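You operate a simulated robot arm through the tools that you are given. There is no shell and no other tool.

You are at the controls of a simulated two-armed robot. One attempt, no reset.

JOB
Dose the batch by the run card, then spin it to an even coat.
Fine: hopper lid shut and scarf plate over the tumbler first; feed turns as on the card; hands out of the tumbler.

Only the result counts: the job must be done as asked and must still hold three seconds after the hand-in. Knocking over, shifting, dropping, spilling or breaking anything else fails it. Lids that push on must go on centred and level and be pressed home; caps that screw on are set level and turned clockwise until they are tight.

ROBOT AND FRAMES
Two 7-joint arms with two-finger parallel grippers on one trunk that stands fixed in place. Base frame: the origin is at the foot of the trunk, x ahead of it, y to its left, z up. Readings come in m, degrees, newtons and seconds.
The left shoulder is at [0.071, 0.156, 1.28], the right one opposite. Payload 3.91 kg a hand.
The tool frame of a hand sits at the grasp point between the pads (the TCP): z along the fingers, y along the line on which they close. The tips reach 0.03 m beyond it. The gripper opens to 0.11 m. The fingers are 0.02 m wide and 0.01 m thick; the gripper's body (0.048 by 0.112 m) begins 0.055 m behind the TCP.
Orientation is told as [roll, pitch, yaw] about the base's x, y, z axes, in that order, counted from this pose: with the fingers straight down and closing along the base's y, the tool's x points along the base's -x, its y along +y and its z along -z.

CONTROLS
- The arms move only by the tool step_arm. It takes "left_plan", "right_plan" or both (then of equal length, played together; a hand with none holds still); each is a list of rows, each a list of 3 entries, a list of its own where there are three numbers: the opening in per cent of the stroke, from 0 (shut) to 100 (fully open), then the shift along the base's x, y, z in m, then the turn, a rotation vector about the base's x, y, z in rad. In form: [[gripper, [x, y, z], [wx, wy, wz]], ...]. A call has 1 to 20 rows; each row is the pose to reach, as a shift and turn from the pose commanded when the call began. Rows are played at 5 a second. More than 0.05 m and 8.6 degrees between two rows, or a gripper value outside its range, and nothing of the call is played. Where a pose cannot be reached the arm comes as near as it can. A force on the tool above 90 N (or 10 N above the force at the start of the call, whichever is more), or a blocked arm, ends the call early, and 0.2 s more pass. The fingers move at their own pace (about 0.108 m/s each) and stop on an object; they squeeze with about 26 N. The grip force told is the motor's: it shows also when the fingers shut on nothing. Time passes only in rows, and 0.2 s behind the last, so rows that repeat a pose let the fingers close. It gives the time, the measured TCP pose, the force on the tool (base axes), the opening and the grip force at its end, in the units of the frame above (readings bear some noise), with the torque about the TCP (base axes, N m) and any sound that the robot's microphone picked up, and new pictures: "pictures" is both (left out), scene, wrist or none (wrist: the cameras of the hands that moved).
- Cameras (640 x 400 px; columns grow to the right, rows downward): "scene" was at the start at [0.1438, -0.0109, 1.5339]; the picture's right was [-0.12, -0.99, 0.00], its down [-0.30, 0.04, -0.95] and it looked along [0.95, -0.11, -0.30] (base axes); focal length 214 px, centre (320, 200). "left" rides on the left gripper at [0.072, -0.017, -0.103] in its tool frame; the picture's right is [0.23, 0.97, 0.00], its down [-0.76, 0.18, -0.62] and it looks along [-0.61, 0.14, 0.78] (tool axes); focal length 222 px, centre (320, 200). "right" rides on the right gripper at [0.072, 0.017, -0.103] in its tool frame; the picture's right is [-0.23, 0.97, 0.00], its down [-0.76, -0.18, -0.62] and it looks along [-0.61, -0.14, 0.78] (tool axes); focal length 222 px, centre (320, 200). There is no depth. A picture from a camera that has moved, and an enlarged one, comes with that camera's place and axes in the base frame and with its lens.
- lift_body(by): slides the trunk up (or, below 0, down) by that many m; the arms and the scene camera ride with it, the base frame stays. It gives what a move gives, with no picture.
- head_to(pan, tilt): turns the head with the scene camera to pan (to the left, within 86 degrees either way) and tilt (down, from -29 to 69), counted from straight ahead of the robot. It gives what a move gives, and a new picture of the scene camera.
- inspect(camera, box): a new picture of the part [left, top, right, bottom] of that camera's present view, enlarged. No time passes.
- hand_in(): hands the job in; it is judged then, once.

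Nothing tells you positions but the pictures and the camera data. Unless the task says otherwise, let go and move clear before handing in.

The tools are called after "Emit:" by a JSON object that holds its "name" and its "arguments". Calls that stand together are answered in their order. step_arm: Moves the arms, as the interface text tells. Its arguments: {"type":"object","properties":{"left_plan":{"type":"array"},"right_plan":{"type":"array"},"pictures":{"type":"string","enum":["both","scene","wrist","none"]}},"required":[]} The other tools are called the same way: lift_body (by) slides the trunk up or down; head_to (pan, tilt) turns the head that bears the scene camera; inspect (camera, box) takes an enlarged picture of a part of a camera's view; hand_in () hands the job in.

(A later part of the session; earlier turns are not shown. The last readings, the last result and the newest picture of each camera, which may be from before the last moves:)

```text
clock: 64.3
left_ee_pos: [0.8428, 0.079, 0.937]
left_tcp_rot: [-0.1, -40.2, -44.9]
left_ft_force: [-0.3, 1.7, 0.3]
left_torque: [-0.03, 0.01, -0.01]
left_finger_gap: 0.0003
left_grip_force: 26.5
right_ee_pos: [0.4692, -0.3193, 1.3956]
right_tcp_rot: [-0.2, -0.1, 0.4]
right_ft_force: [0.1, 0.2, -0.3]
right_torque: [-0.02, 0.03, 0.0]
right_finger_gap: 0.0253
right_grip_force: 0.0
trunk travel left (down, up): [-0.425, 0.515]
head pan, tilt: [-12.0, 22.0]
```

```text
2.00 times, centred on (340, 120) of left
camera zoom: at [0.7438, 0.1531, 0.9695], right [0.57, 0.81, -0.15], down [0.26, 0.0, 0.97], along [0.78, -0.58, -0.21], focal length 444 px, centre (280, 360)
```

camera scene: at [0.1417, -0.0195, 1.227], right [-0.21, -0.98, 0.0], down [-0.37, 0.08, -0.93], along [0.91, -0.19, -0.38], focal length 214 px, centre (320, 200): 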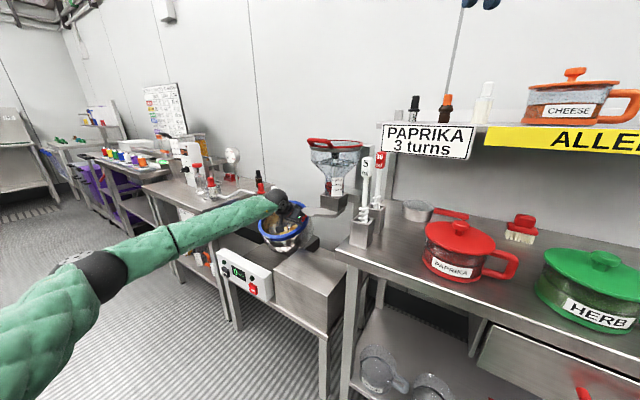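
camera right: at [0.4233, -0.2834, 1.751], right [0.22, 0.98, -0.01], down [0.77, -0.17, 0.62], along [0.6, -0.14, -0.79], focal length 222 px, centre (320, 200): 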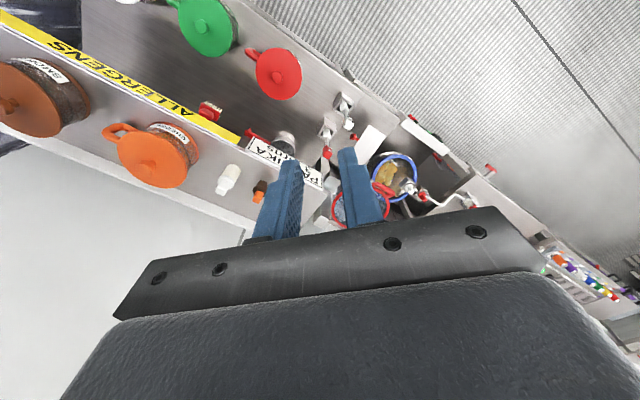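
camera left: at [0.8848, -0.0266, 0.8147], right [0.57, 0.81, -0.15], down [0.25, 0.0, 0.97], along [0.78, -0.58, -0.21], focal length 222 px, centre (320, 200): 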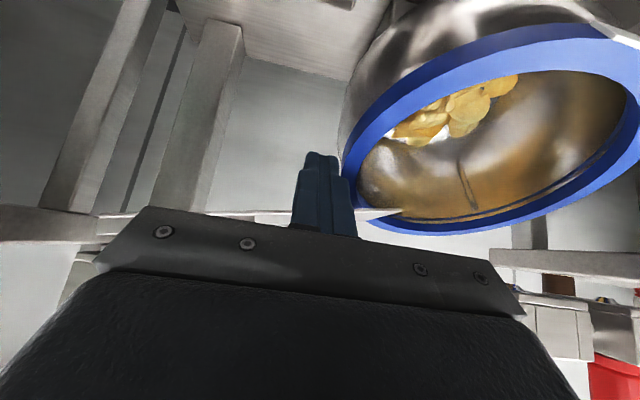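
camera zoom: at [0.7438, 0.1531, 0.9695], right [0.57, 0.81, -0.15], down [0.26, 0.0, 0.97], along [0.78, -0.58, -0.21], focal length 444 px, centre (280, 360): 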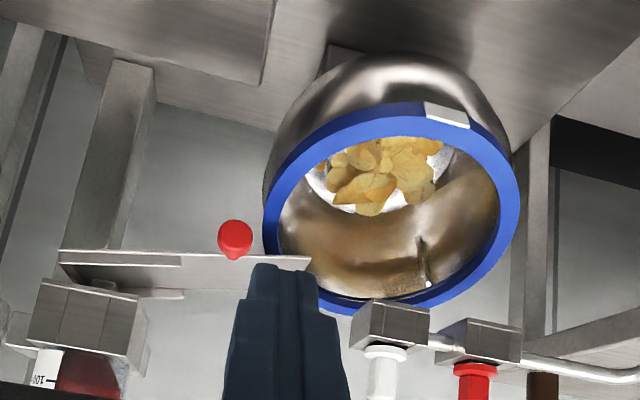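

The plate end now sits over the drum mouth at about 87° ± 4°. I'll give the knob one more gentle push to see whether there is a stop just beyond.

Emit:
{"name": "step_arm", "arguments": {"left_plan": [[0, [0.0213, -0.0272, -0.0258], [0, 0, 0]], [0, [0.0426, -0.0543, -0.0515], [0, 0, 0]], [0, [0.064, -0.0815, -0.0773], [0, 0, 0]], [0, [0.0853, -0.1087, -0.1031], [0, 0, 0]], [0, [0.1066, -0.1358, -0.1288], [0, 0, 0]], [0, [0.1279, -0.163, -0.1546], [0, 0, 0]], [0, [0.1427, -0.1778, -0.1546], [0, 0, 0]], [0, [0.1477, -0.1793, -0.1546], [0, 0, 0]], [0, [0.1526, -0.1807, -0.1546], [0, 0, 0]], [0, [0.1572, -0.1818, -0.1546], [0, 0, 0]], [0, [0.1618, -0.1828, -0.1546], [0, 0, 0]]], "pictures": "both"}}

Emit:
{"name": "inspect", "arguments": {"camera": "scene", "box": [260, 170, 360, 240]}}

```text
clock: 66.5
left_ee_pos: [0.9992, -0.1009, 0.7711]
left_tcp_rot: [-0.1, -39.0, -44.8]
left_ft_force: [-32.4, 55.6, 2.0]
left_torque: [0.19, 0.22, 0.16]
left_finger_gap: 0.0
left_grip_force: 25.8
right_ee_pos: [0.4698, -0.3204, 1.3963]
right_tcp_rot: [0.0, -0.2, 0.1]
right_ft_force: [-0.3, -0.4, -0.2]
right_torque: [0.02, 0.01, 0.01]
right_finger_gap: 0.0255
right_grip_force: 0.1
trunk travel left (down, up): [-0.425, 0.515]
head pan, tilt: [-12.0, 22.0]
stopped in row 11 (left hand): the force on the tool passed its limit at 94 N (the readings are from after the stop); the commanded pose is now the measured one
camera scene: at [0.1414, -0.0184, 1.2272], right [-0.21, -0.98, 0.0], down [-0.37, 0.08, -0.93], along [0.91, -0.19, -0.37], focal length 214 px, centre (320, 200)
camera left: at [0.9, -0.0268, 0.8058], right [0.56, 0.81, -0.15], down [0.27, -0.01, 0.96], along [0.78, -0.58, -0.23], focal length 222 px, centre (320, 200)
```

scene: 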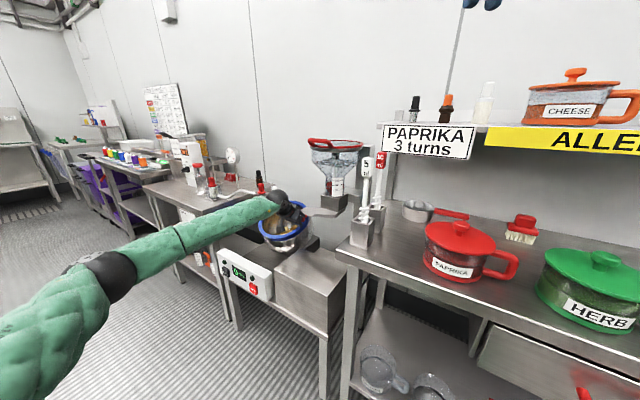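
left: 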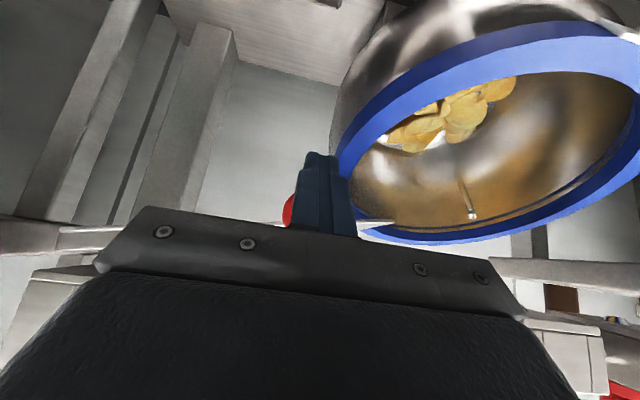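

```text
5.71 times, centred on (310, 205) of scene
camera zoom: at [0.1414, -0.0184, 1.2272], right [-0.21, -0.98, 0.0], down [-0.37, 0.08, -0.93], along [0.91, -0.19, -0.37], focal length 1226 px, centre (377, 171)
```

zoom: 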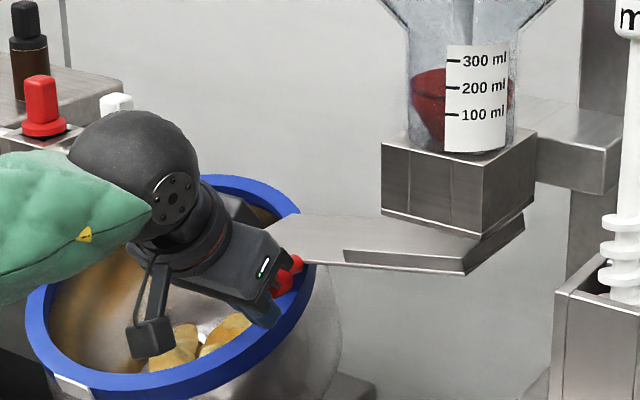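

The plate hit a hard stop (94 N), so it's fully swung over the tumbler. I'll back the hand away and then prepare for the panel.

Emit:
{"name": "step_arm", "arguments": {"left_plan": [[0, [-0.01, 0.01, 0.0], [0, 0, 0]], [0, [-0.025, 0.025, 0.0], [0, 0, 0]], [0, [-0.045, 0.045, 0.02], [0, 0, 0]], [0, [-0.07, 0.07, 0.05], [0, 0, 0]], [0, [-0.09, 0.09, 0.08], [0, 0, 0]], [0, [-0.12, 0.12, 0.11], [0, 0, 0]], [0, [-0.15, 0.15, 0.14], [0, 0, 0]], [0, [-0.18, 0.18, 0.16], [0, 0, 0]], [0, [-0.21, 0.21, 0.18], [0, 0, 0]], [0, [-0.24, 0.24, 0.2], [0, 0, 0]]], "pictures": "both"}}

Emit:
{"name": "inspect", "arguments": {"camera": "scene", "box": [260, 170, 360, 240]}}

Emit:
{"name": "inspect", "arguments": {"camera": "scene", "box": [200, 230, 300, 310]}}

Emit:
{"name": "inspect", "arguments": {"camera": "left", "box": [160, 0, 640, 220]}}

```text
refused: row 6 steps farther than a row can; nothing moved
```

```text
5.71 times, centred on (310, 205) of scene
camera zoom: at [0.1414, -0.0184, 1.2272], right [-0.21, -0.98, 0.0], down [-0.37, 0.08, -0.93], along [0.91, -0.19, -0.37], focal length 1226 px, centre (377, 171)
```

zoom: 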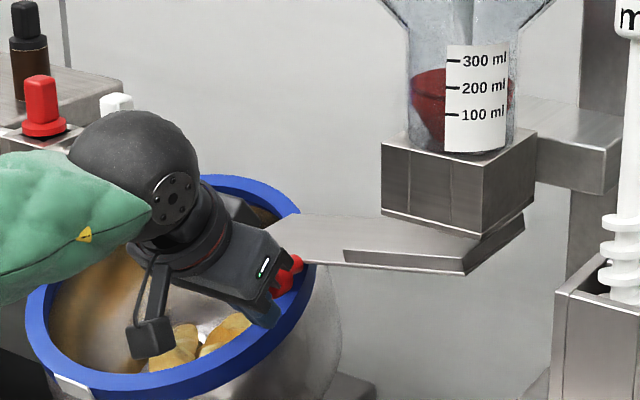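

```text
5.00 times, centred on (250, 270) of scene
camera zoom: at [0.1414, -0.0184, 1.2272], right [-0.21, -0.98, 0.0], down [-0.37, 0.08, -0.93], along [0.91, -0.19, -0.37], focal length 1072 px, centre (670, -150)
```

zoom: 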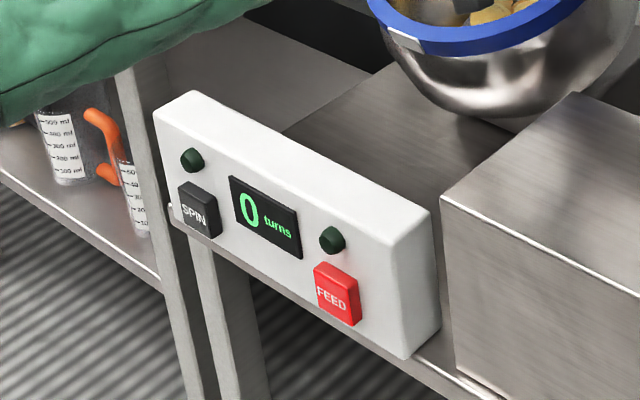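

```text
1.33 times, centred on (400, 110) of left
camera zoom: at [0.9, -0.0268, 0.8058], right [0.56, 0.81, -0.15], down [0.27, -0.01, 0.96], along [0.78, -0.58, -0.23], focal length 296 px, centre (213, 320)
```

zoom: 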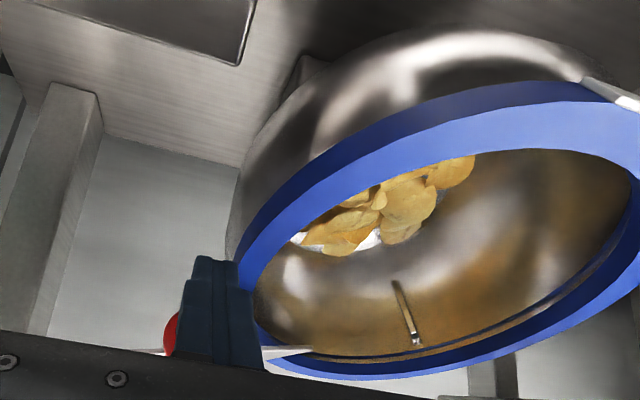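

A row was too long and nothing moved. I'll retry the retreat with shorter rows.

Emit:
{"name": "step_arm", "arguments": {"left_plan": [[0, [-0.01, 0.01, 0.0], [0, 0, 0]], [0, [-0.025, 0.025, 0.0], [0, 0, 0]], [0, [-0.045, 0.045, 0.015], [0, 0, 0]], [0, [-0.07, 0.07, 0.04], [0, 0, 0]], [0, [-0.09, 0.09, 0.07], [0, 0, 0]], [0, [-0.115, 0.115, 0.1], [0, 0, 0]], [0, [-0.14, 0.14, 0.13], [0, 0, 0]], [0, [-0.165, 0.165, 0.16], [0, 0, 0]], [0, [-0.19, 0.19, 0.19], [0, 0, 0]], [0, [-0.215, 0.215, 0.21], [0, 0, 0]], [0, [-0.24, 0.24, 0.23], [0, 0, 0]]], "pictures": "both"}}

Emit:
{"name": "inspect", "arguments": {"camera": "scene", "box": [260, 170, 360, 240]}}

Emit:
{"name": "inspect", "arguments": {"camera": "left", "box": [160, 0, 640, 220]}}

```text
clock: 68.9
left_ee_pos: [0.7576, 0.137, 1.0056]
left_tcp_rot: [0.0, -39.2, -44.8]
left_ft_force: [0.1, 0.7, -0.2]
left_torque: [0.01, 0.05, 0.0]
left_finger_gap: 0.0
left_grip_force: 26.3
right_ee_pos: [0.4678, -0.3204, 1.3971]
right_tcp_rot: [-0.2, -0.2, 0.1]
right_ft_force: [-0.2, -0.1, -0.1]
right_torque: [0.01, -0.02, -0.03]
right_finger_gap: 0.0253
right_grip_force: 0.0
trunk travel left (down, up): [-0.425, 0.515]
head pan, tilt: [-12.0, 22.0]
camera scene: at [0.1409, -0.019, 1.227], right [-0.21, -0.98, 0.0], down [-0.37, 0.08, -0.93], along [0.91, -0.19, -0.37], focal length 214 px, centre (320, 200)
camera left: at [0.659, 0.2115, 1.0388], right [0.56, 0.81, -0.15], down [0.27, -0.01, 0.96], along [0.78, -0.58, -0.22], focal length 222 px, centre (320, 200)
```

scene: 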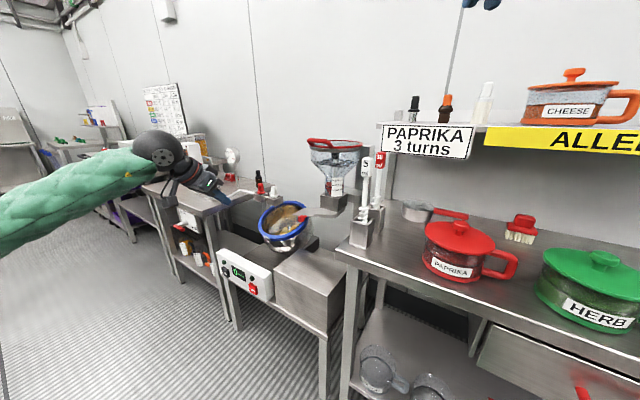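
left: 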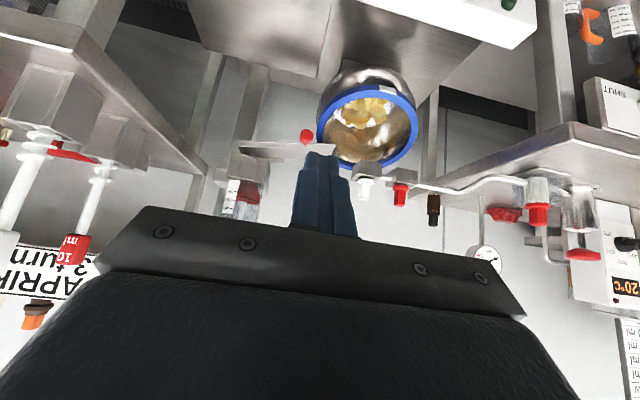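

```text
5.71 times, centred on (310, 205) of scene
camera zoom: at [0.1409, -0.019, 1.227], right [-0.21, -0.98, 0.0], down [-0.37, 0.08, -0.93], along [0.91, -0.19, -0.37], focal length 1226 px, centre (377, 171)
```

zoom: 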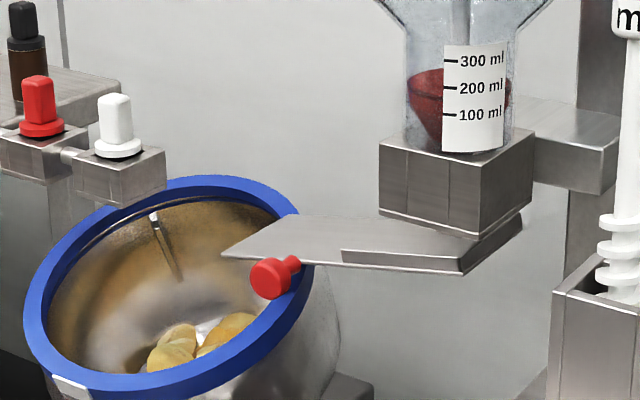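

```text
1.33 times, centred on (400, 110) of left
camera zoom: at [0.659, 0.2115, 1.0388], right [0.56, 0.81, -0.15], down [0.27, -0.01, 0.96], along [0.78, -0.58, -0.22], focal length 296 px, centre (213, 320)
```

zoom: 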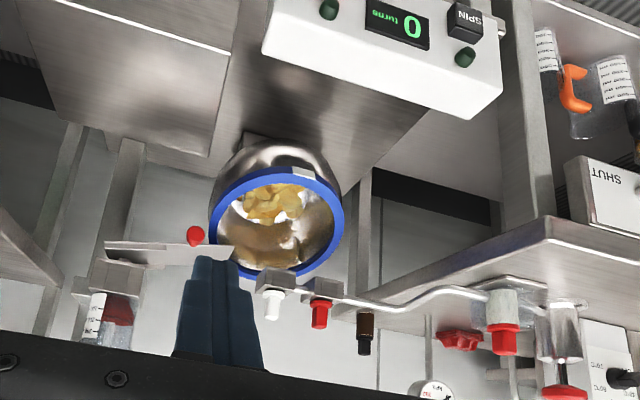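

The plate is settled over the drum. Next is the panel: FEED at about (0.927, 0.119, 0.50) and SPIN at about (1.06, 0.26, 0.505), both facing (-0.7, 0.7). I'll turn the left hand to point more horizontally and lower the trunk.

Emit:
{"name": "step_arm", "arguments": {"left_plan": [[0, [-0.01, 0.01, 0.0], [-0.052, -0.074, 0.068]], [0, [-0.02, 0.02, 0.0], [-0.104, -0.148, 0.136]], [0, [-0.03, 0.03, 0.0], [-0.155, -0.223, 0.204]], [0, [-0.04, 0.04, 0.0], [-0.207, -0.297, 0.272]], [0, [-0.05, 0.05, 0.0], [-0.259, -0.371, 0.34]]], "pictures": "none"}}

Emit:
{"name": "lift_body", "arguments": {"by": -0.25}}

Emit:
{"name": "head_to", "arguments": {"pan": -2, "tilt": 25}}

Emit:
{"name": "inspect", "arguments": {"camera": "left", "box": [0, 0, 640, 400]}}

Emit:
{"name": "inspect", "arguments": {"camera": "scene", "box": [180, 150, 340, 270]}}

Emit:
{"name": "inspect", "arguments": {"camera": "right", "box": [0, 0, 640, 400]}}

```text
clock: 70.1
left_ee_pos: [0.7076, 0.1871, 1.0061]
left_tcp_rot: [-0.2, -65.0, -25.0]
left_ft_force: [0.0, 0.8, -0.7]
left_torque: [0.0, 0.03, 0.01]
left_finger_gap: 0.0001
left_grip_force: 26.3
right_ee_pos: [0.4701, -0.3205, 1.3946]
right_tcp_rot: [-0.3, 0.0, 0.1]
right_ft_force: [-0.2, 0.6, 0.1]
right_torque: [-0.02, 0.01, 0.0]
right_finger_gap: 0.0249
right_grip_force: 0.0
trunk travel left (down, up): [-0.425, 0.515]
head pan, tilt: [-12.0, 22.0]
```

```text
clock: 72.7
left_ee_pos: [0.7069, 0.187, 0.7553]
left_tcp_rot: [-0.1, -65.0, -25.0]
left_ft_force: [0.1, 0.0, -0.7]
left_torque: [-0.01, -0.01, 0.01]
left_finger_gap: 0.0
left_grip_force: 25.9
right_ee_pos: [0.4681, -0.3207, 1.1463]
right_tcp_rot: [-0.2, -0.1, 0.2]
right_ft_force: [-0.1, 0.3, 0.4]
right_torque: [-0.01, -0.01, -0.01]
right_finger_gap: 0.0251
right_grip_force: 0.0
trunk travel left (down, up): [-0.175, 0.765]
head pan, tilt: [-12.0, 22.0]
```

```text
clock: 73.4
left_ee_pos: [0.7085, 0.1871, 0.7537]
left_tcp_rot: [0.0, -64.9, -25.1]
left_ft_force: [0.2, -0.3, 0.5]
left_torque: [-0.01, 0.02, -0.02]
left_finger_gap: 0.0
left_grip_force: 26.3
right_ee_pos: [0.4685, -0.3202, 1.1451]
right_tcp_rot: [-0.1, -0.1, 0.2]
right_ft_force: [-0.2, -0.1, 0.5]
right_torque: [-0.01, 0.03, -0.03]
right_finger_gap: 0.025
right_grip_force: 0.0
trunk travel left (down, up): [-0.175, 0.765]
head pan, tilt: [-2.0, 25.0]
camera scene: at [0.1428, -0.0032, 0.9721], right [-0.04, -1.0, 0.0], down [-0.42, 0.01, -0.91], along [0.91, -0.03, -0.42], focal length 214 px, centre (320, 200)
```

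scene: 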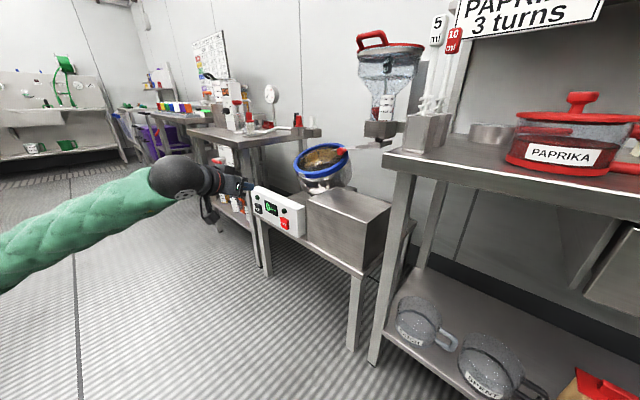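

```text
1.00 times, centred on (320, 200) of left (not enlarged: the box is as wide or as high as the picture)
camera zoom: at [0.5877, 0.2248, 0.7323], right [0.33, 0.92, -0.21], down [-0.14, 0.27, 0.95], along [0.93, -0.28, 0.22], focal length 222 px, centre (320, 200)
```

zoom: 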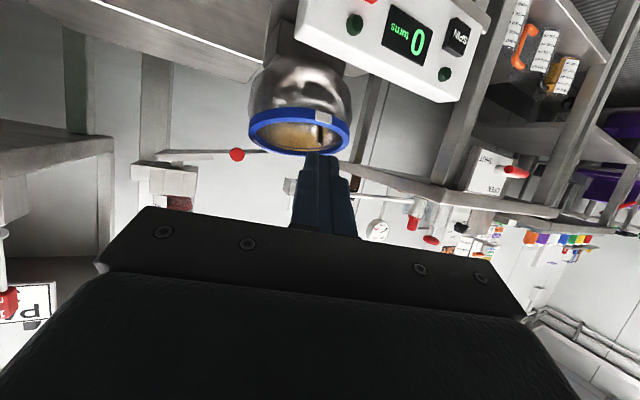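

```text
3.33 times, centred on (260, 210) of scene
camera zoom: at [0.1428, -0.0032, 0.9721], right [-0.04, -1.0, 0.0], down [-0.42, 0.01, -0.91], along [0.91, -0.03, -0.42], focal length 715 px, centre (520, 167)
```

zoom: 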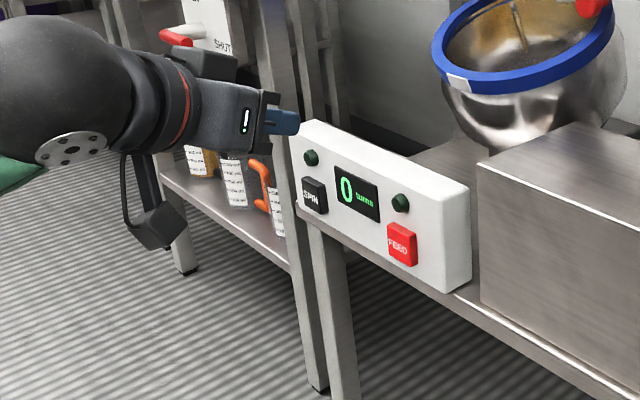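

```text
1.00 times, centred on (320, 200) of right (not enlarged: the box is as wide or as high as the picture)
camera zoom: at [0.3953, -0.303, 1.249], right [0.22, 0.97, 0.0], down [0.76, -0.17, 0.63], along [0.61, -0.14, -0.78], focal length 222 px, centre (320, 200)
```

zoom: 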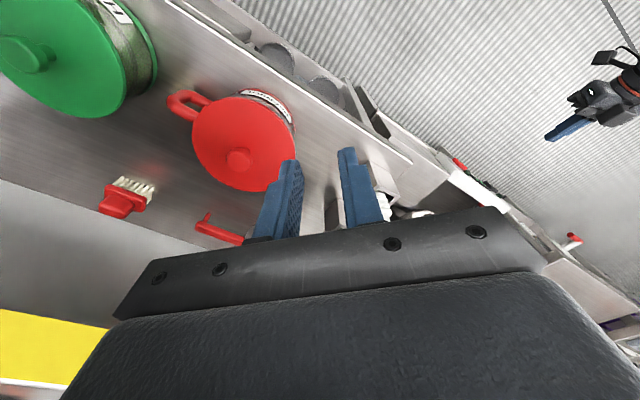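

The right arm is clear. A refined fix puts FEED at (0.933, 0.120, 0.496) and SPIN at (1.075, 0.263, 0.496). I'll bring the closed left fingertips to 5 cm in front of FEED.

Emit:
{"name": "step_arm", "arguments": {"left_plan": [[0, [0.0235, -0.003, -0.035], [0, 0, 0]], [0, [0.0469, -0.0059, -0.07], [0, 0, 0]], [0, [0.0704, -0.0089, -0.105], [0, 0, 0]], [0, [0.0938, -0.0118, -0.14], [0, 0, 0]], [0, [0.1173, -0.0148, -0.175], [0, 0, 0]], [0, [0.1407, -0.0177, -0.21], [0, 0, 0]], [0, [0.1642, -0.0207, -0.245], [0, 0, 0]]], "pictures": "both"}}

Emit:
{"name": "inspect", "arguments": {"camera": "scene", "box": [220, 170, 340, 260]}}

Emit:
{"name": "inspect", "arguments": {"camera": "left", "box": [220, 20, 460, 220]}}

```text
clock: 75.0
left_ee_pos: [0.873, 0.1665, 0.5101]
left_tcp_rot: [-0.1, -65.0, -25.2]
left_ft_force: [0.3, -0.1, 0.5]
left_torque: [0.02, -0.03, 0.01]
left_finger_gap: 0.0
left_grip_force: 26.3
right_ee_pos: [0.4689, -0.3193, 1.1454]
right_tcp_rot: [-0.2, -0.1, 0.3]
right_ft_force: [0.2, 0.6, 0.2]
right_torque: [-0.02, -0.03, 0.0]
right_finger_gap: 0.0252
right_grip_force: 0.1
trunk travel left (down, up): [-0.175, 0.765]
head pan, tilt: [-2.0, 25.0]
camera scene: at [0.1429, -0.0031, 0.9721], right [-0.03, -1.0, 0.0], down [-0.42, 0.01, -0.91], along [0.91, -0.03, -0.42], focal length 214 px, centre (320, 200)
camera left: at [0.7522, 0.2042, 0.488], right [0.33, 0.92, -0.21], down [-0.14, 0.27, 0.95], along [0.93, -0.28, 0.22], focal length 222 px, centre (320, 200)
```

scene: 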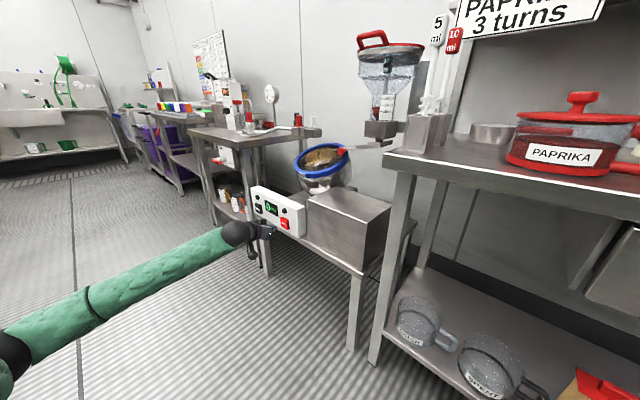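
left: 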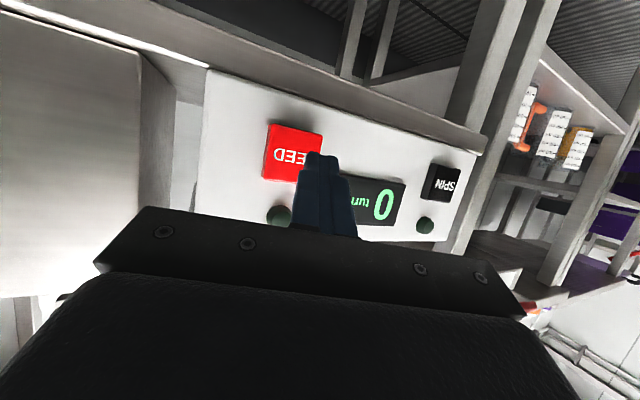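

```text
4.44 times, centred on (280, 215) of scene
camera zoom: at [0.1429, -0.0031, 0.9721], right [-0.03, -1.0, 0.0], down [-0.42, 0.01, -0.91], along [0.91, -0.03, -0.42], focal length 953 px, centre (498, 133)
```

zoom: 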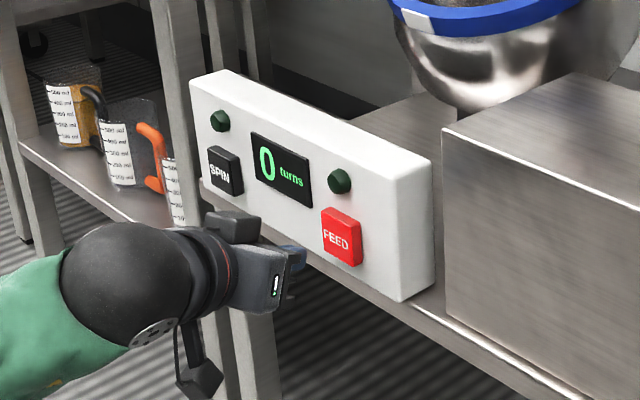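

```text
2.00 times, centred on (340, 120) of left
camera zoom: at [0.7522, 0.2042, 0.488], right [0.33, 0.92, -0.21], down [-0.14, 0.27, 0.95], along [0.93, -0.28, 0.22], focal length 444 px, centre (280, 360)
```

zoom: 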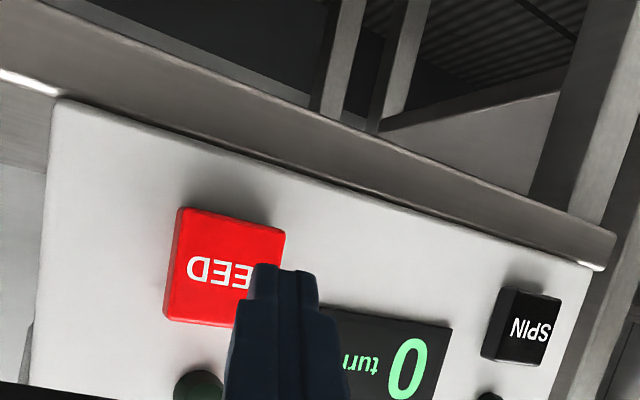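

The alignment looks right: tip at z 0.497, heading for the FEED centre. I'll close in to just before contact.

Emit:
{"name": "step_arm", "arguments": {"left_plan": [[0, [0.0141, -0.0141, 0], [0, 0, 0]], [0, [0.0255, -0.0255, 0], [0, 0, 0]], [0, [0.0305, -0.0305, 0], [0, 0, 0]]], "pictures": "wrist"}}

Emit:
{"name": "inspect", "arguments": {"camera": "left", "box": [180, 0, 500, 220]}}

Emit:
{"name": "inspect", "arguments": {"camera": "scene", "box": [220, 170, 340, 260]}}

```text
clock: 75.8
left_ee_pos: [0.9026, 0.1369, 0.5105]
left_tcp_rot: [-0.1, -65.1, -25.1]
left_ft_force: [-12.2, 5.3, 2.2]
left_torque: [-0.03, 0.0, -0.09]
left_finger_gap: 0.0
left_grip_force: 26.4
right_ee_pos: [0.4685, -0.3206, 1.1463]
right_tcp_rot: [-0.2, -0.2, 0.2]
right_ft_force: [0.8, 0.7, -0.5]
right_torque: [0.02, 0.02, -0.01]
right_finger_gap: 0.0253
right_grip_force: 0.0
trunk travel left (down, up): [-0.175, 0.765]
head pan, tilt: [-2.0, 25.0]
heard: click
camera left: at [0.7815, 0.1742, 0.4878], right [0.33, 0.92, -0.21], down [-0.14, 0.27, 0.95], along [0.93, -0.28, 0.22], focal length 222 px, centre (320, 200)
```

left: 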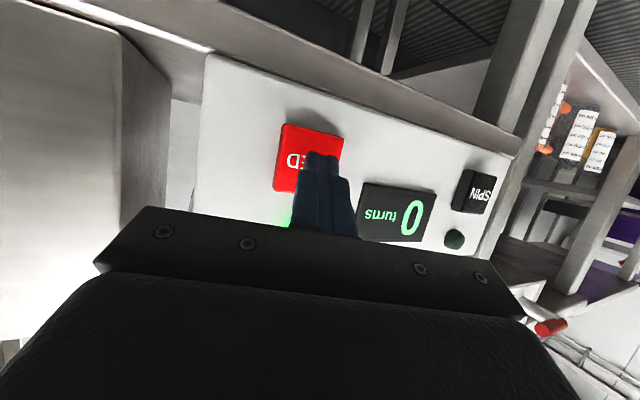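

```text
1.82 times, centred on (340, 110) of left
camera zoom: at [0.7815, 0.1742, 0.4878], right [0.33, 0.92, -0.21], down [-0.14, 0.27, 0.95], along [0.93, -0.28, 0.22], focal length 404 px, centre (284, 364)
```

zoom: 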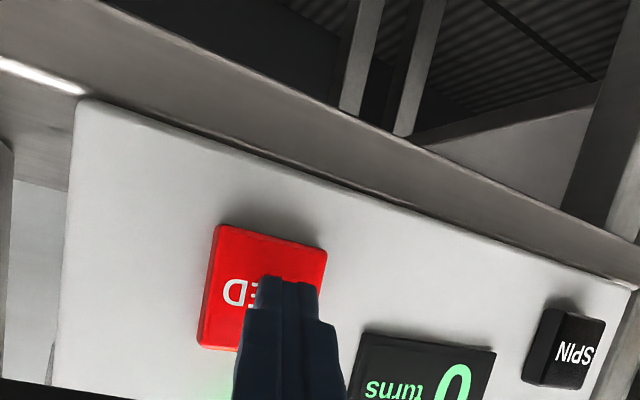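

```text
4.44 times, centred on (280, 215) of scene
camera zoom: at [0.1421, -0.0028, 0.9722], right [-0.03, -1.0, 0.0], down [-0.42, 0.01, -0.91], along [0.91, -0.03, -0.42], focal length 953 px, centre (498, 133)
```

zoom: 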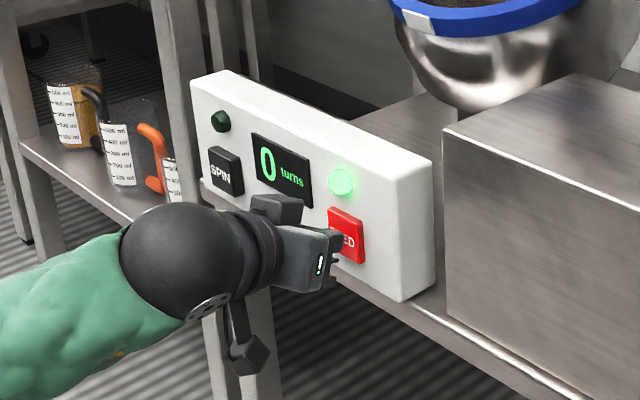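

The button clicked and the FEED lamp is lit, with the display still at 0. I'll release it and see what the lamp and counter do.

Emit:
{"name": "step_arm", "arguments": {"left_plan": [[0, [-0.0113, 0.0113, 0], [0, 0, 0]]], "pictures": "both"}}

Emit:
{"name": "inspect", "arguments": {"camera": "scene", "box": [220, 170, 340, 260]}}

Emit:
{"name": "inspect", "arguments": {"camera": "left", "box": [180, 0, 500, 220]}}

```text
clock: 76.2
left_ee_pos: [0.8914, 0.146, 0.5101]
left_tcp_rot: [0.0, -65.0, -25.2]
left_ft_force: [-0.6, 0.2, 0.3]
left_torque: [0.04, -0.01, 0.03]
left_finger_gap: 0.0
left_grip_force: 26.4
right_ee_pos: [0.4677, -0.3215, 1.1459]
right_tcp_rot: [-0.3, -0.1, 0.2]
right_ft_force: [-0.2, -0.4, 1.1]
right_torque: [-0.02, 0.01, -0.01]
right_finger_gap: 0.0252
right_grip_force: 0.1
trunk travel left (down, up): [-0.175, 0.765]
head pan, tilt: [-2.0, 25.0]
camera scene: at [0.1429, -0.0035, 0.9721], right [-0.04, -1.0, 0.0], down [-0.42, 0.02, -0.91], along [0.91, -0.03, -0.42], focal length 214 px, centre (320, 200)
camera left: at [0.7711, 0.1836, 0.4875], right [0.33, 0.92, -0.21], down [-0.14, 0.27, 0.95], along [0.93, -0.28, 0.22], focal length 222 px, centre (320, 200)
```

scene: 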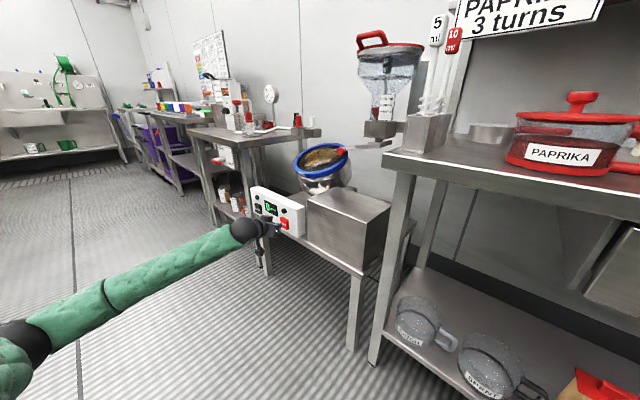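
left: 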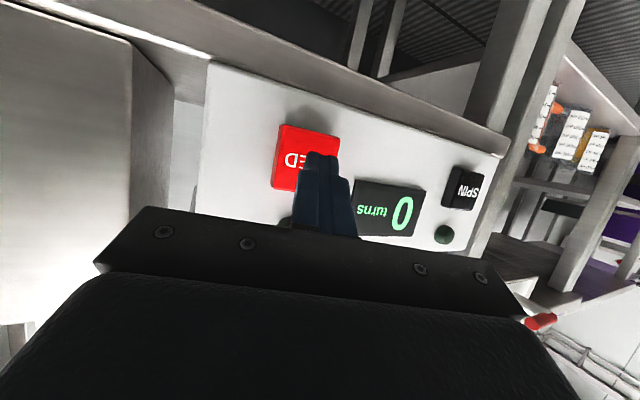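

```text
4.44 times, centred on (280, 215) of scene
camera zoom: at [0.1429, -0.0035, 0.9721], right [-0.04, -1.0, 0.0], down [-0.42, 0.02, -0.91], along [0.91, -0.03, -0.42], focal length 953 px, centre (498, 133)
```

zoom: 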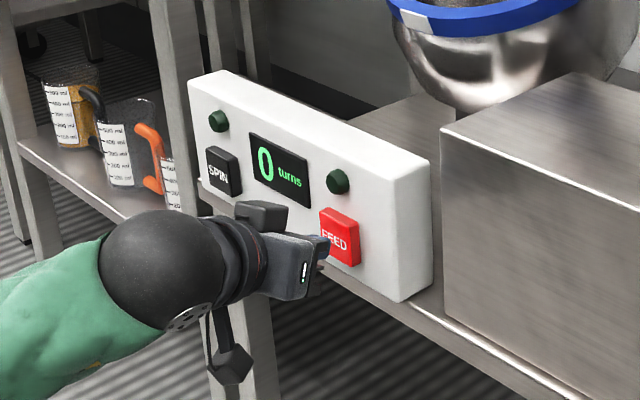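

```text
1.82 times, centred on (340, 110) of left
camera zoom: at [0.7711, 0.1836, 0.4875], right [0.33, 0.92, -0.21], down [-0.14, 0.27, 0.95], along [0.93, -0.28, 0.22], focal length 404 px, centre (284, 364)
```

zoom: 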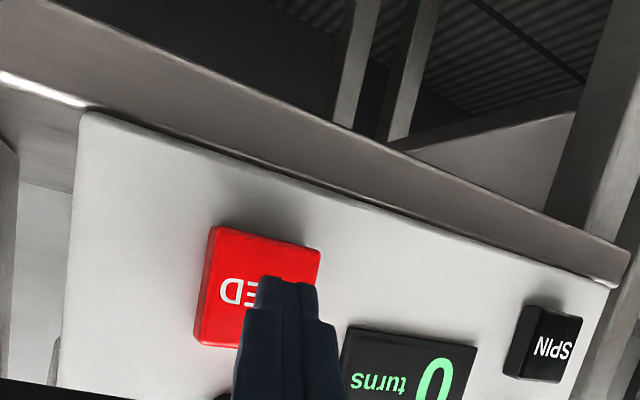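

The lamp went out on release, so FEED runs only while held, and the display counts whole turns. I'll press and hold, polling the display in short steps.

Emit:
{"name": "step_arm", "arguments": {"left_plan": [[0, [0.0113, -0.0113, 0], [0, 0, 0]]], "pictures": "none"}}

Emit:
{"name": "inspect", "arguments": {"camera": "scene", "box": [240, 180, 320, 240]}}

```text
clock: 76.6
left_ee_pos: [0.9011, 0.1364, 0.5107]
left_tcp_rot: [-0.1, -65.0, -25.1]
left_ft_force: [-14.0, 1.6, -1.2]
left_torque: [0.05, 0.08, -0.24]
left_finger_gap: 0.0002
left_grip_force: 26.3
right_ee_pos: [0.4684, -0.3193, 1.1462]
right_tcp_rot: [-0.2, -0.1, 0.2]
right_ft_force: [0.0, -0.4, -0.3]
right_torque: [-0.03, -0.02, -0.02]
right_finger_gap: 0.0255
right_grip_force: 0.1
trunk travel left (down, up): [-0.175, 0.765]
head pan, tilt: [-2.0, 25.0]
heard: click
```

```text
6.67 times, centred on (280, 210) of scene
camera zoom: at [0.1422, -0.0029, 0.9721], right [-0.03, -1.0, 0.0], down [-0.42, 0.01, -0.91], along [0.91, -0.03, -0.42], focal length 1430 px, centre (587, 133)
```

zoom: 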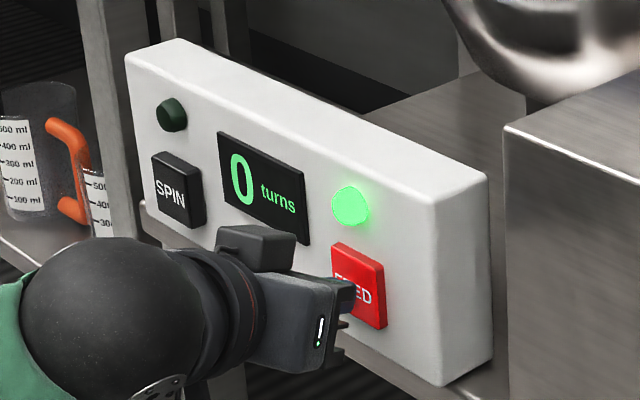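

It clicked and is feeding, with the display at 0. I'll hold in short intervals and check.

Emit:
{"name": "step_arm", "arguments": {"left_plan": [[0, [0, 0, 0], [0, 0, 0]]], "pictures": "none"}}

Emit:
{"name": "inspect", "arguments": {"camera": "scene", "box": [240, 180, 320, 240]}}

```text
clock: 77.0
left_ee_pos: [0.9013, 0.1364, 0.5093]
left_tcp_rot: [-0.1, -65.1, -25.1]
left_ft_force: [-13.6, 5.8, -0.4]
left_torque: [0.09, 0.11, -0.14]
left_finger_gap: 0.0
left_grip_force: 25.6
right_ee_pos: [0.4694, -0.3209, 1.1455]
right_tcp_rot: [-0.2, 0.0, 0.2]
right_ft_force: [-0.2, 0.0, 0.0]
right_torque: [-0.01, 0.01, -0.01]
right_finger_gap: 0.0255
right_grip_force: 0.1
trunk travel left (down, up): [-0.175, 0.765]
head pan, tilt: [-2.0, 25.0]
```

```text
6.67 times, centred on (280, 210) of scene
camera zoom: at [0.1424, -0.0029, 0.9721], right [-0.03, -1.0, 0.0], down [-0.42, 0.01, -0.91], along [0.91, -0.03, -0.42], focal length 1430 px, centre (587, 133)
```

zoom: 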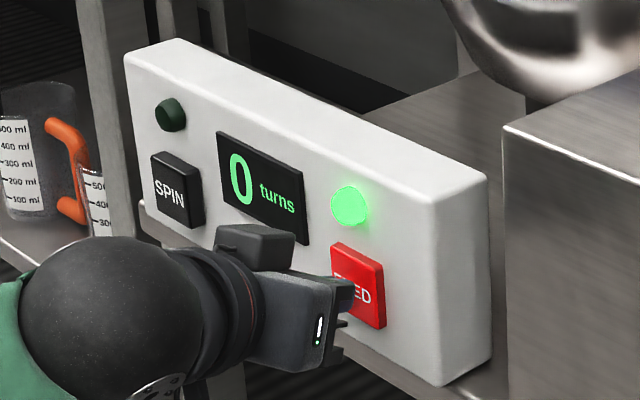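

Still 0 after roughly one second of feeding in total. I'll keep holding.

Emit:
{"name": "step_arm", "arguments": {"left_plan": [[0, [0, 0, 0], [0, 0, 0]], [0, [0, 0, 0], [0, 0, 0]]], "pictures": "none"}}

Emit:
{"name": "inspect", "arguments": {"camera": "scene", "box": [240, 180, 320, 240]}}

```text
clock: 77.6
left_ee_pos: [0.9036, 0.1368, 0.5091]
left_tcp_rot: [0.0, -64.9, -25.2]
left_ft_force: [-10.4, 9.8, -1.4]
left_torque: [0.04, 0.1, 0.0]
left_finger_gap: 0.0
left_grip_force: 26.2
right_ee_pos: [0.4691, -0.3207, 1.1457]
right_tcp_rot: [-0.2, -0.1, 0.2]
right_ft_force: [0.2, -0.6, 0.5]
right_torque: [-0.02, -0.02, -0.02]
right_finger_gap: 0.0256
right_grip_force: 0.1
trunk travel left (down, up): [-0.175, 0.765]
head pan, tilt: [-2.0, 25.0]
```

```text
6.67 times, centred on (280, 210) of scene
camera zoom: at [0.1426, -0.0028, 0.9721], right [-0.03, -1.0, 0.0], down [-0.42, 0.01, -0.91], along [0.91, -0.03, -0.42], focal length 1430 px, centre (587, 133)
```

zoom: 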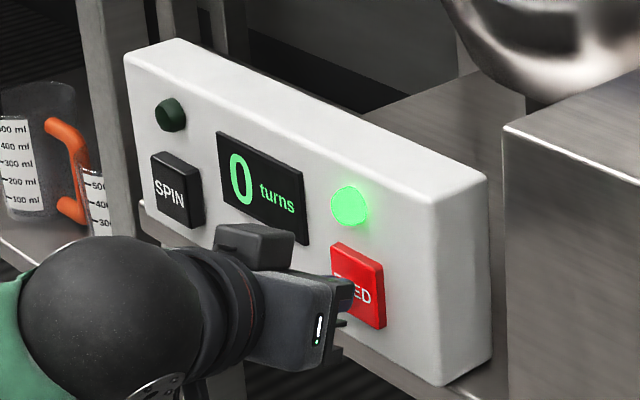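

Emit:
{"name": "step_arm", "arguments": {"left_plan": [[0, [0, 0, 0], [0, 0, 0]]], "pictures": "none"}}

Emit:
{"name": "inspect", "arguments": {"camera": "scene", "box": [240, 180, 320, 240]}}

```text
clock: 78.0
left_ee_pos: [0.9026, 0.1374, 0.5098]
left_tcp_rot: [-0.1, -65.0, -25.0]
left_ft_force: [-9.4, 11.4, -1.0]
left_torque: [0.08, 0.03, 0.09]
left_finger_gap: 0.0
left_grip_force: 25.7
right_ee_pos: [0.4677, -0.32, 1.1458]
right_tcp_rot: [-0.2, -0.1, 0.2]
right_ft_force: [-0.4, -0.6, 0.3]
right_torque: [-0.02, 0.04, 0.02]
right_finger_gap: 0.0253
right_grip_force: 0.0
trunk travel left (down, up): [-0.175, 0.765]
head pan, tilt: [-2.0, 25.0]
```

```text
6.67 times, centred on (280, 210) of scene
camera zoom: at [0.1426, -0.0028, 0.9721], right [-0.03, -1.0, 0.0], down [-0.42, 0.01, -0.91], along [0.91, -0.03, -0.42], focal length 1430 px, centre (587, 133)
```

zoom: 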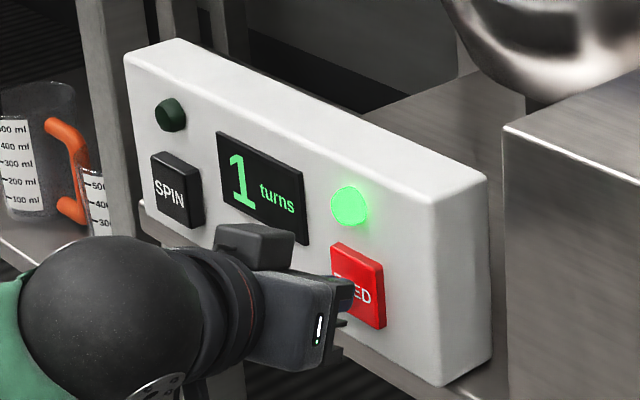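

Turn 1 registered at about t = 77.8. I'll keep holding and time the next one.

Emit:
{"name": "step_arm", "arguments": {"left_plan": [[0, [0, 0, 0], [0, 0, 0]], [0, [0, 0, 0], [0, 0, 0]], [0, [0, 0, 0], [0, 0, 0]]], "pictures": "none"}}

Emit:
{"name": "inspect", "arguments": {"camera": "scene", "box": [240, 180, 320, 240]}}

```text
clock: 78.8
left_ee_pos: [0.9022, 0.1355, 0.5109]
left_tcp_rot: [-0.1, -65.0, -25.0]
left_ft_force: [-9.6, 12.2, 0.4]
left_torque: [0.04, 0.03, 0.07]
left_finger_gap: 0.0
left_grip_force: 25.8
right_ee_pos: [0.4699, -0.3208, 1.1454]
right_tcp_rot: [-0.2, -0.1, 0.2]
right_ft_force: [0.0, 0.5, -0.3]
right_torque: [-0.02, 0.01, 0.04]
right_finger_gap: 0.0252
right_grip_force: 0.0
trunk travel left (down, up): [-0.175, 0.765]
head pan, tilt: [-2.0, 25.0]
```

```text
6.67 times, centred on (280, 210) of scene
camera zoom: at [0.1425, -0.0029, 0.9721], right [-0.03, -1.0, 0.0], down [-0.42, 0.01, -0.91], along [0.91, -0.03, -0.42], focal length 1430 px, centre (587, 133)
```

zoom: 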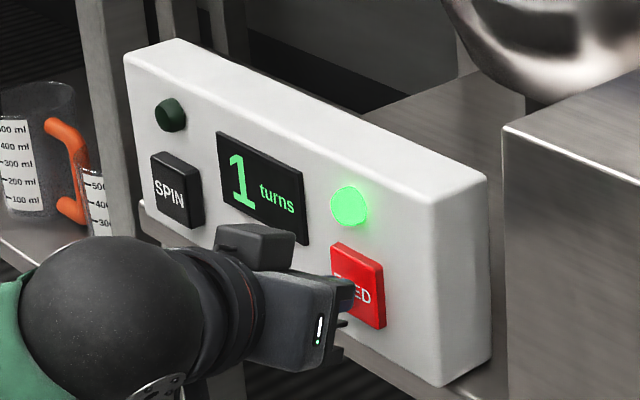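

Emit:
{"name": "step_arm", "arguments": {"left_plan": [[0, [0, 0, 0], [0, 0, 0]]], "pictures": "none"}}

Emit:
{"name": "inspect", "arguments": {"camera": "scene", "box": [240, 180, 320, 240]}}

```text
clock: 79.2
left_ee_pos: [0.9024, 0.1368, 0.5111]
left_tcp_rot: [-0.2, -65.0, -25.1]
left_ft_force: [-11.4, 12.0, 0.2]
left_torque: [0.02, 0.03, 0.05]
left_finger_gap: 0.0
left_grip_force: 26.5
right_ee_pos: [0.4681, -0.3212, 1.1464]
right_tcp_rot: [-0.3, -0.1, 0.2]
right_ft_force: [0.3, -0.1, -0.9]
right_torque: [-0.02, 0.03, -0.01]
right_finger_gap: 0.0252
right_grip_force: 0.2
trunk travel left (down, up): [-0.175, 0.765]
head pan, tilt: [-2.0, 25.0]
```

```text
6.67 times, centred on (280, 210) of scene
camera zoom: at [0.1425, -0.0029, 0.9721], right [-0.03, -1.0, 0.0], down [-0.42, 0.01, -0.91], along [0.91, -0.03, -0.42], focal length 1430 px, centre (587, 133)
```

zoom: 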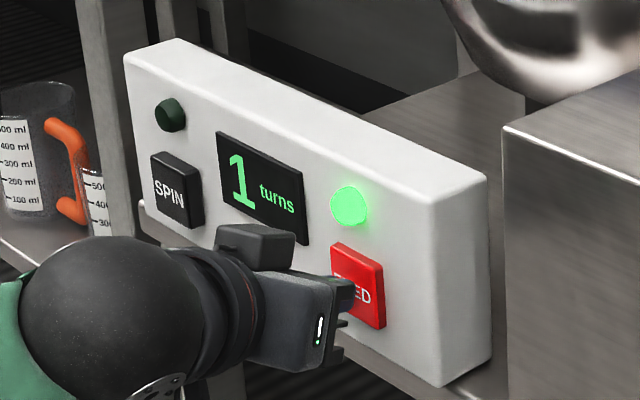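

Emit:
{"name": "step_arm", "arguments": {"left_plan": [[0, [0, 0, 0], [0, 0, 0]]], "pictures": "none"}}

Emit:
{"name": "inspect", "arguments": {"camera": "scene", "box": [240, 180, 320, 240]}}

```text
clock: 79.6
left_ee_pos: [0.9013, 0.136, 0.511]
left_tcp_rot: [-0.1, -65.0, -25.1]
left_ft_force: [-11.4, 11.3, 1.0]
left_torque: [0.04, 0.05, 0.03]
left_finger_gap: 0.0
left_grip_force: 26.6
right_ee_pos: [0.4675, -0.3195, 1.1454]
right_tcp_rot: [-0.2, 0.0, 0.2]
right_ft_force: [0.2, -0.4, 0.2]
right_torque: [0.02, -0.01, -0.01]
right_finger_gap: 0.0254
right_grip_force: 0.1
trunk travel left (down, up): [-0.175, 0.765]
head pan, tilt: [-2.0, 25.0]
```

```text
6.67 times, centred on (280, 210) of scene
camera zoom: at [0.1425, -0.0029, 0.9721], right [-0.03, -1.0, 0.0], down [-0.42, 0.01, -0.91], along [0.91, -0.03, -0.42], focal length 1430 px, centre (587, 133)
```

zoom: 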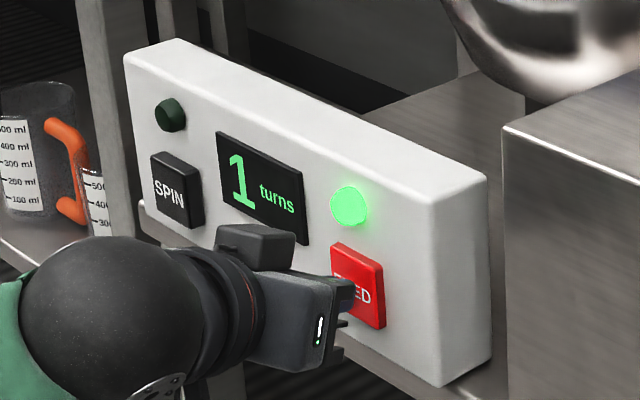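

Emit:
{"name": "step_arm", "arguments": {"left_plan": [[0, [0, 0, 0], [0, 0, 0]]], "pictures": "none"}}

Emit:
{"name": "inspect", "arguments": {"camera": "scene", "box": [240, 180, 320, 240]}}

```text
clock: 80.0
left_ee_pos: [0.9023, 0.1349, 0.5113]
left_tcp_rot: [-0.2, -65.0, -25.1]
left_ft_force: [-12.0, 11.2, -0.2]
left_torque: [0.05, 0.05, 0.06]
left_finger_gap: 0.0
left_grip_force: 26.0
right_ee_pos: [0.4683, -0.3199, 1.145]
right_tcp_rot: [-0.3, -0.1, 0.2]
right_ft_force: [0.5, -0.1, -0.1]
right_torque: [-0.05, 0.03, 0.0]
right_finger_gap: 0.0253
right_grip_force: 0.1
trunk travel left (down, up): [-0.175, 0.765]
head pan, tilt: [-2.0, 25.0]
```

```text
6.67 times, centred on (280, 210) of scene
camera zoom: at [0.1425, -0.0029, 0.9721], right [-0.03, -1.0, 0.0], down [-0.42, 0.01, -0.91], along [0.91, -0.03, -0.42], focal length 1430 px, centre (587, 133)
```

zoom: 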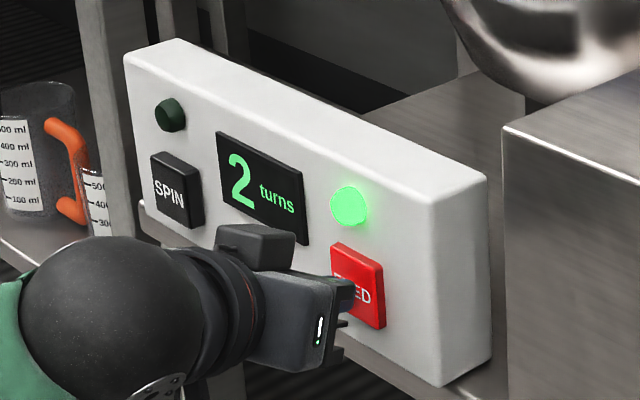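

Turn 2 registered between 79.6 and 80.0, so it's about 2.0 s per turn. The third should come at about 81.6–82.0. I'll hold to 81.6 and check.

Emit:
{"name": "step_arm", "arguments": {"left_plan": [[0, [0, 0, 0], [0, 0, 0]], [0, [0, 0, 0], [0, 0, 0]], [0, [0, 0, 0], [0, 0, 0]], [0, [0, 0, 0], [0, 0, 0]], [0, [0, 0, 0], [0, 0, 0]], [0, [0, 0, 0], [0, 0, 0]], [0, [0, 0, 0], [0, 0, 0]]], "pictures": "none"}}

Emit:
{"name": "inspect", "arguments": {"camera": "scene", "box": [240, 180, 320, 240]}}

```text
clock: 81.6
left_ee_pos: [0.9009, 0.136, 0.5102]
left_tcp_rot: [0.0, -65.1, -25.0]
left_ft_force: [-11.0, 12.0, -0.1]
left_torque: [0.04, 0.06, 0.0]
left_finger_gap: 0.0
left_grip_force: 26.2
right_ee_pos: [0.4671, -0.3199, 1.1453]
right_tcp_rot: [-0.2, -0.2, 0.2]
right_ft_force: [0.2, -0.2, -0.1]
right_torque: [0.0, -0.02, 0.02]
right_finger_gap: 0.0251
right_grip_force: 0.1
trunk travel left (down, up): [-0.175, 0.765]
head pan, tilt: [-2.0, 25.0]
```

```text
6.67 times, centred on (280, 210) of scene
camera zoom: at [0.1425, -0.0029, 0.9721], right [-0.03, -1.0, 0.0], down [-0.42, 0.01, -0.91], along [0.91, -0.03, -0.42], focal length 1430 px, centre (587, 133)
```

zoom: 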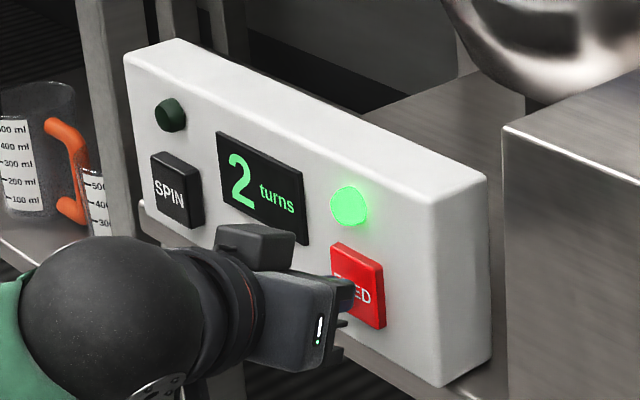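

Emit:
{"name": "step_arm", "arguments": {"left_plan": [[0, [0, 0, 0], [0, 0, 0]]], "pictures": "none"}}

Emit:
{"name": "inspect", "arguments": {"camera": "scene", "box": [240, 180, 320, 240]}}

```text
clock: 82.0
left_ee_pos: [0.9016, 0.1364, 0.51]
left_tcp_rot: [-0.2, -65.0, -25.1]
left_ft_force: [-11.1, 11.0, 0.6]
left_torque: [0.08, 0.06, 0.02]
left_finger_gap: 0.0
left_grip_force: 26.1
right_ee_pos: [0.4686, -0.3206, 1.1455]
right_tcp_rot: [-0.2, 0.0, 0.2]
right_ft_force: [-0.2, 0.1, 0.2]
right_torque: [0.02, -0.01, -0.02]
right_finger_gap: 0.0254
right_grip_force: 0.0
trunk travel left (down, up): [-0.175, 0.765]
head pan, tilt: [-2.0, 25.0]
```

```text
6.67 times, centred on (280, 210) of scene
camera zoom: at [0.1425, -0.0029, 0.9721], right [-0.03, -1.0, 0.0], down [-0.42, 0.01, -0.91], along [0.91, -0.03, -0.42], focal length 1430 px, centre (587, 133)
```

zoom: 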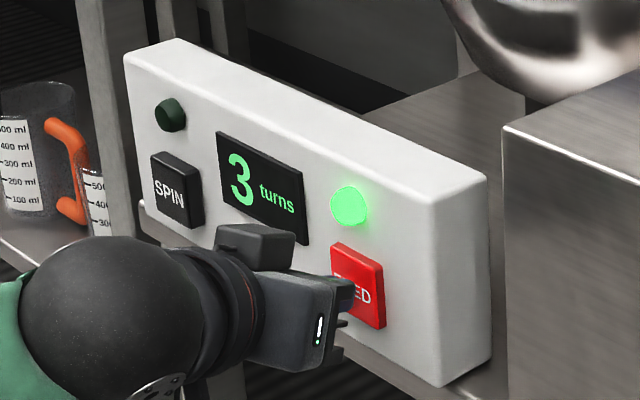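

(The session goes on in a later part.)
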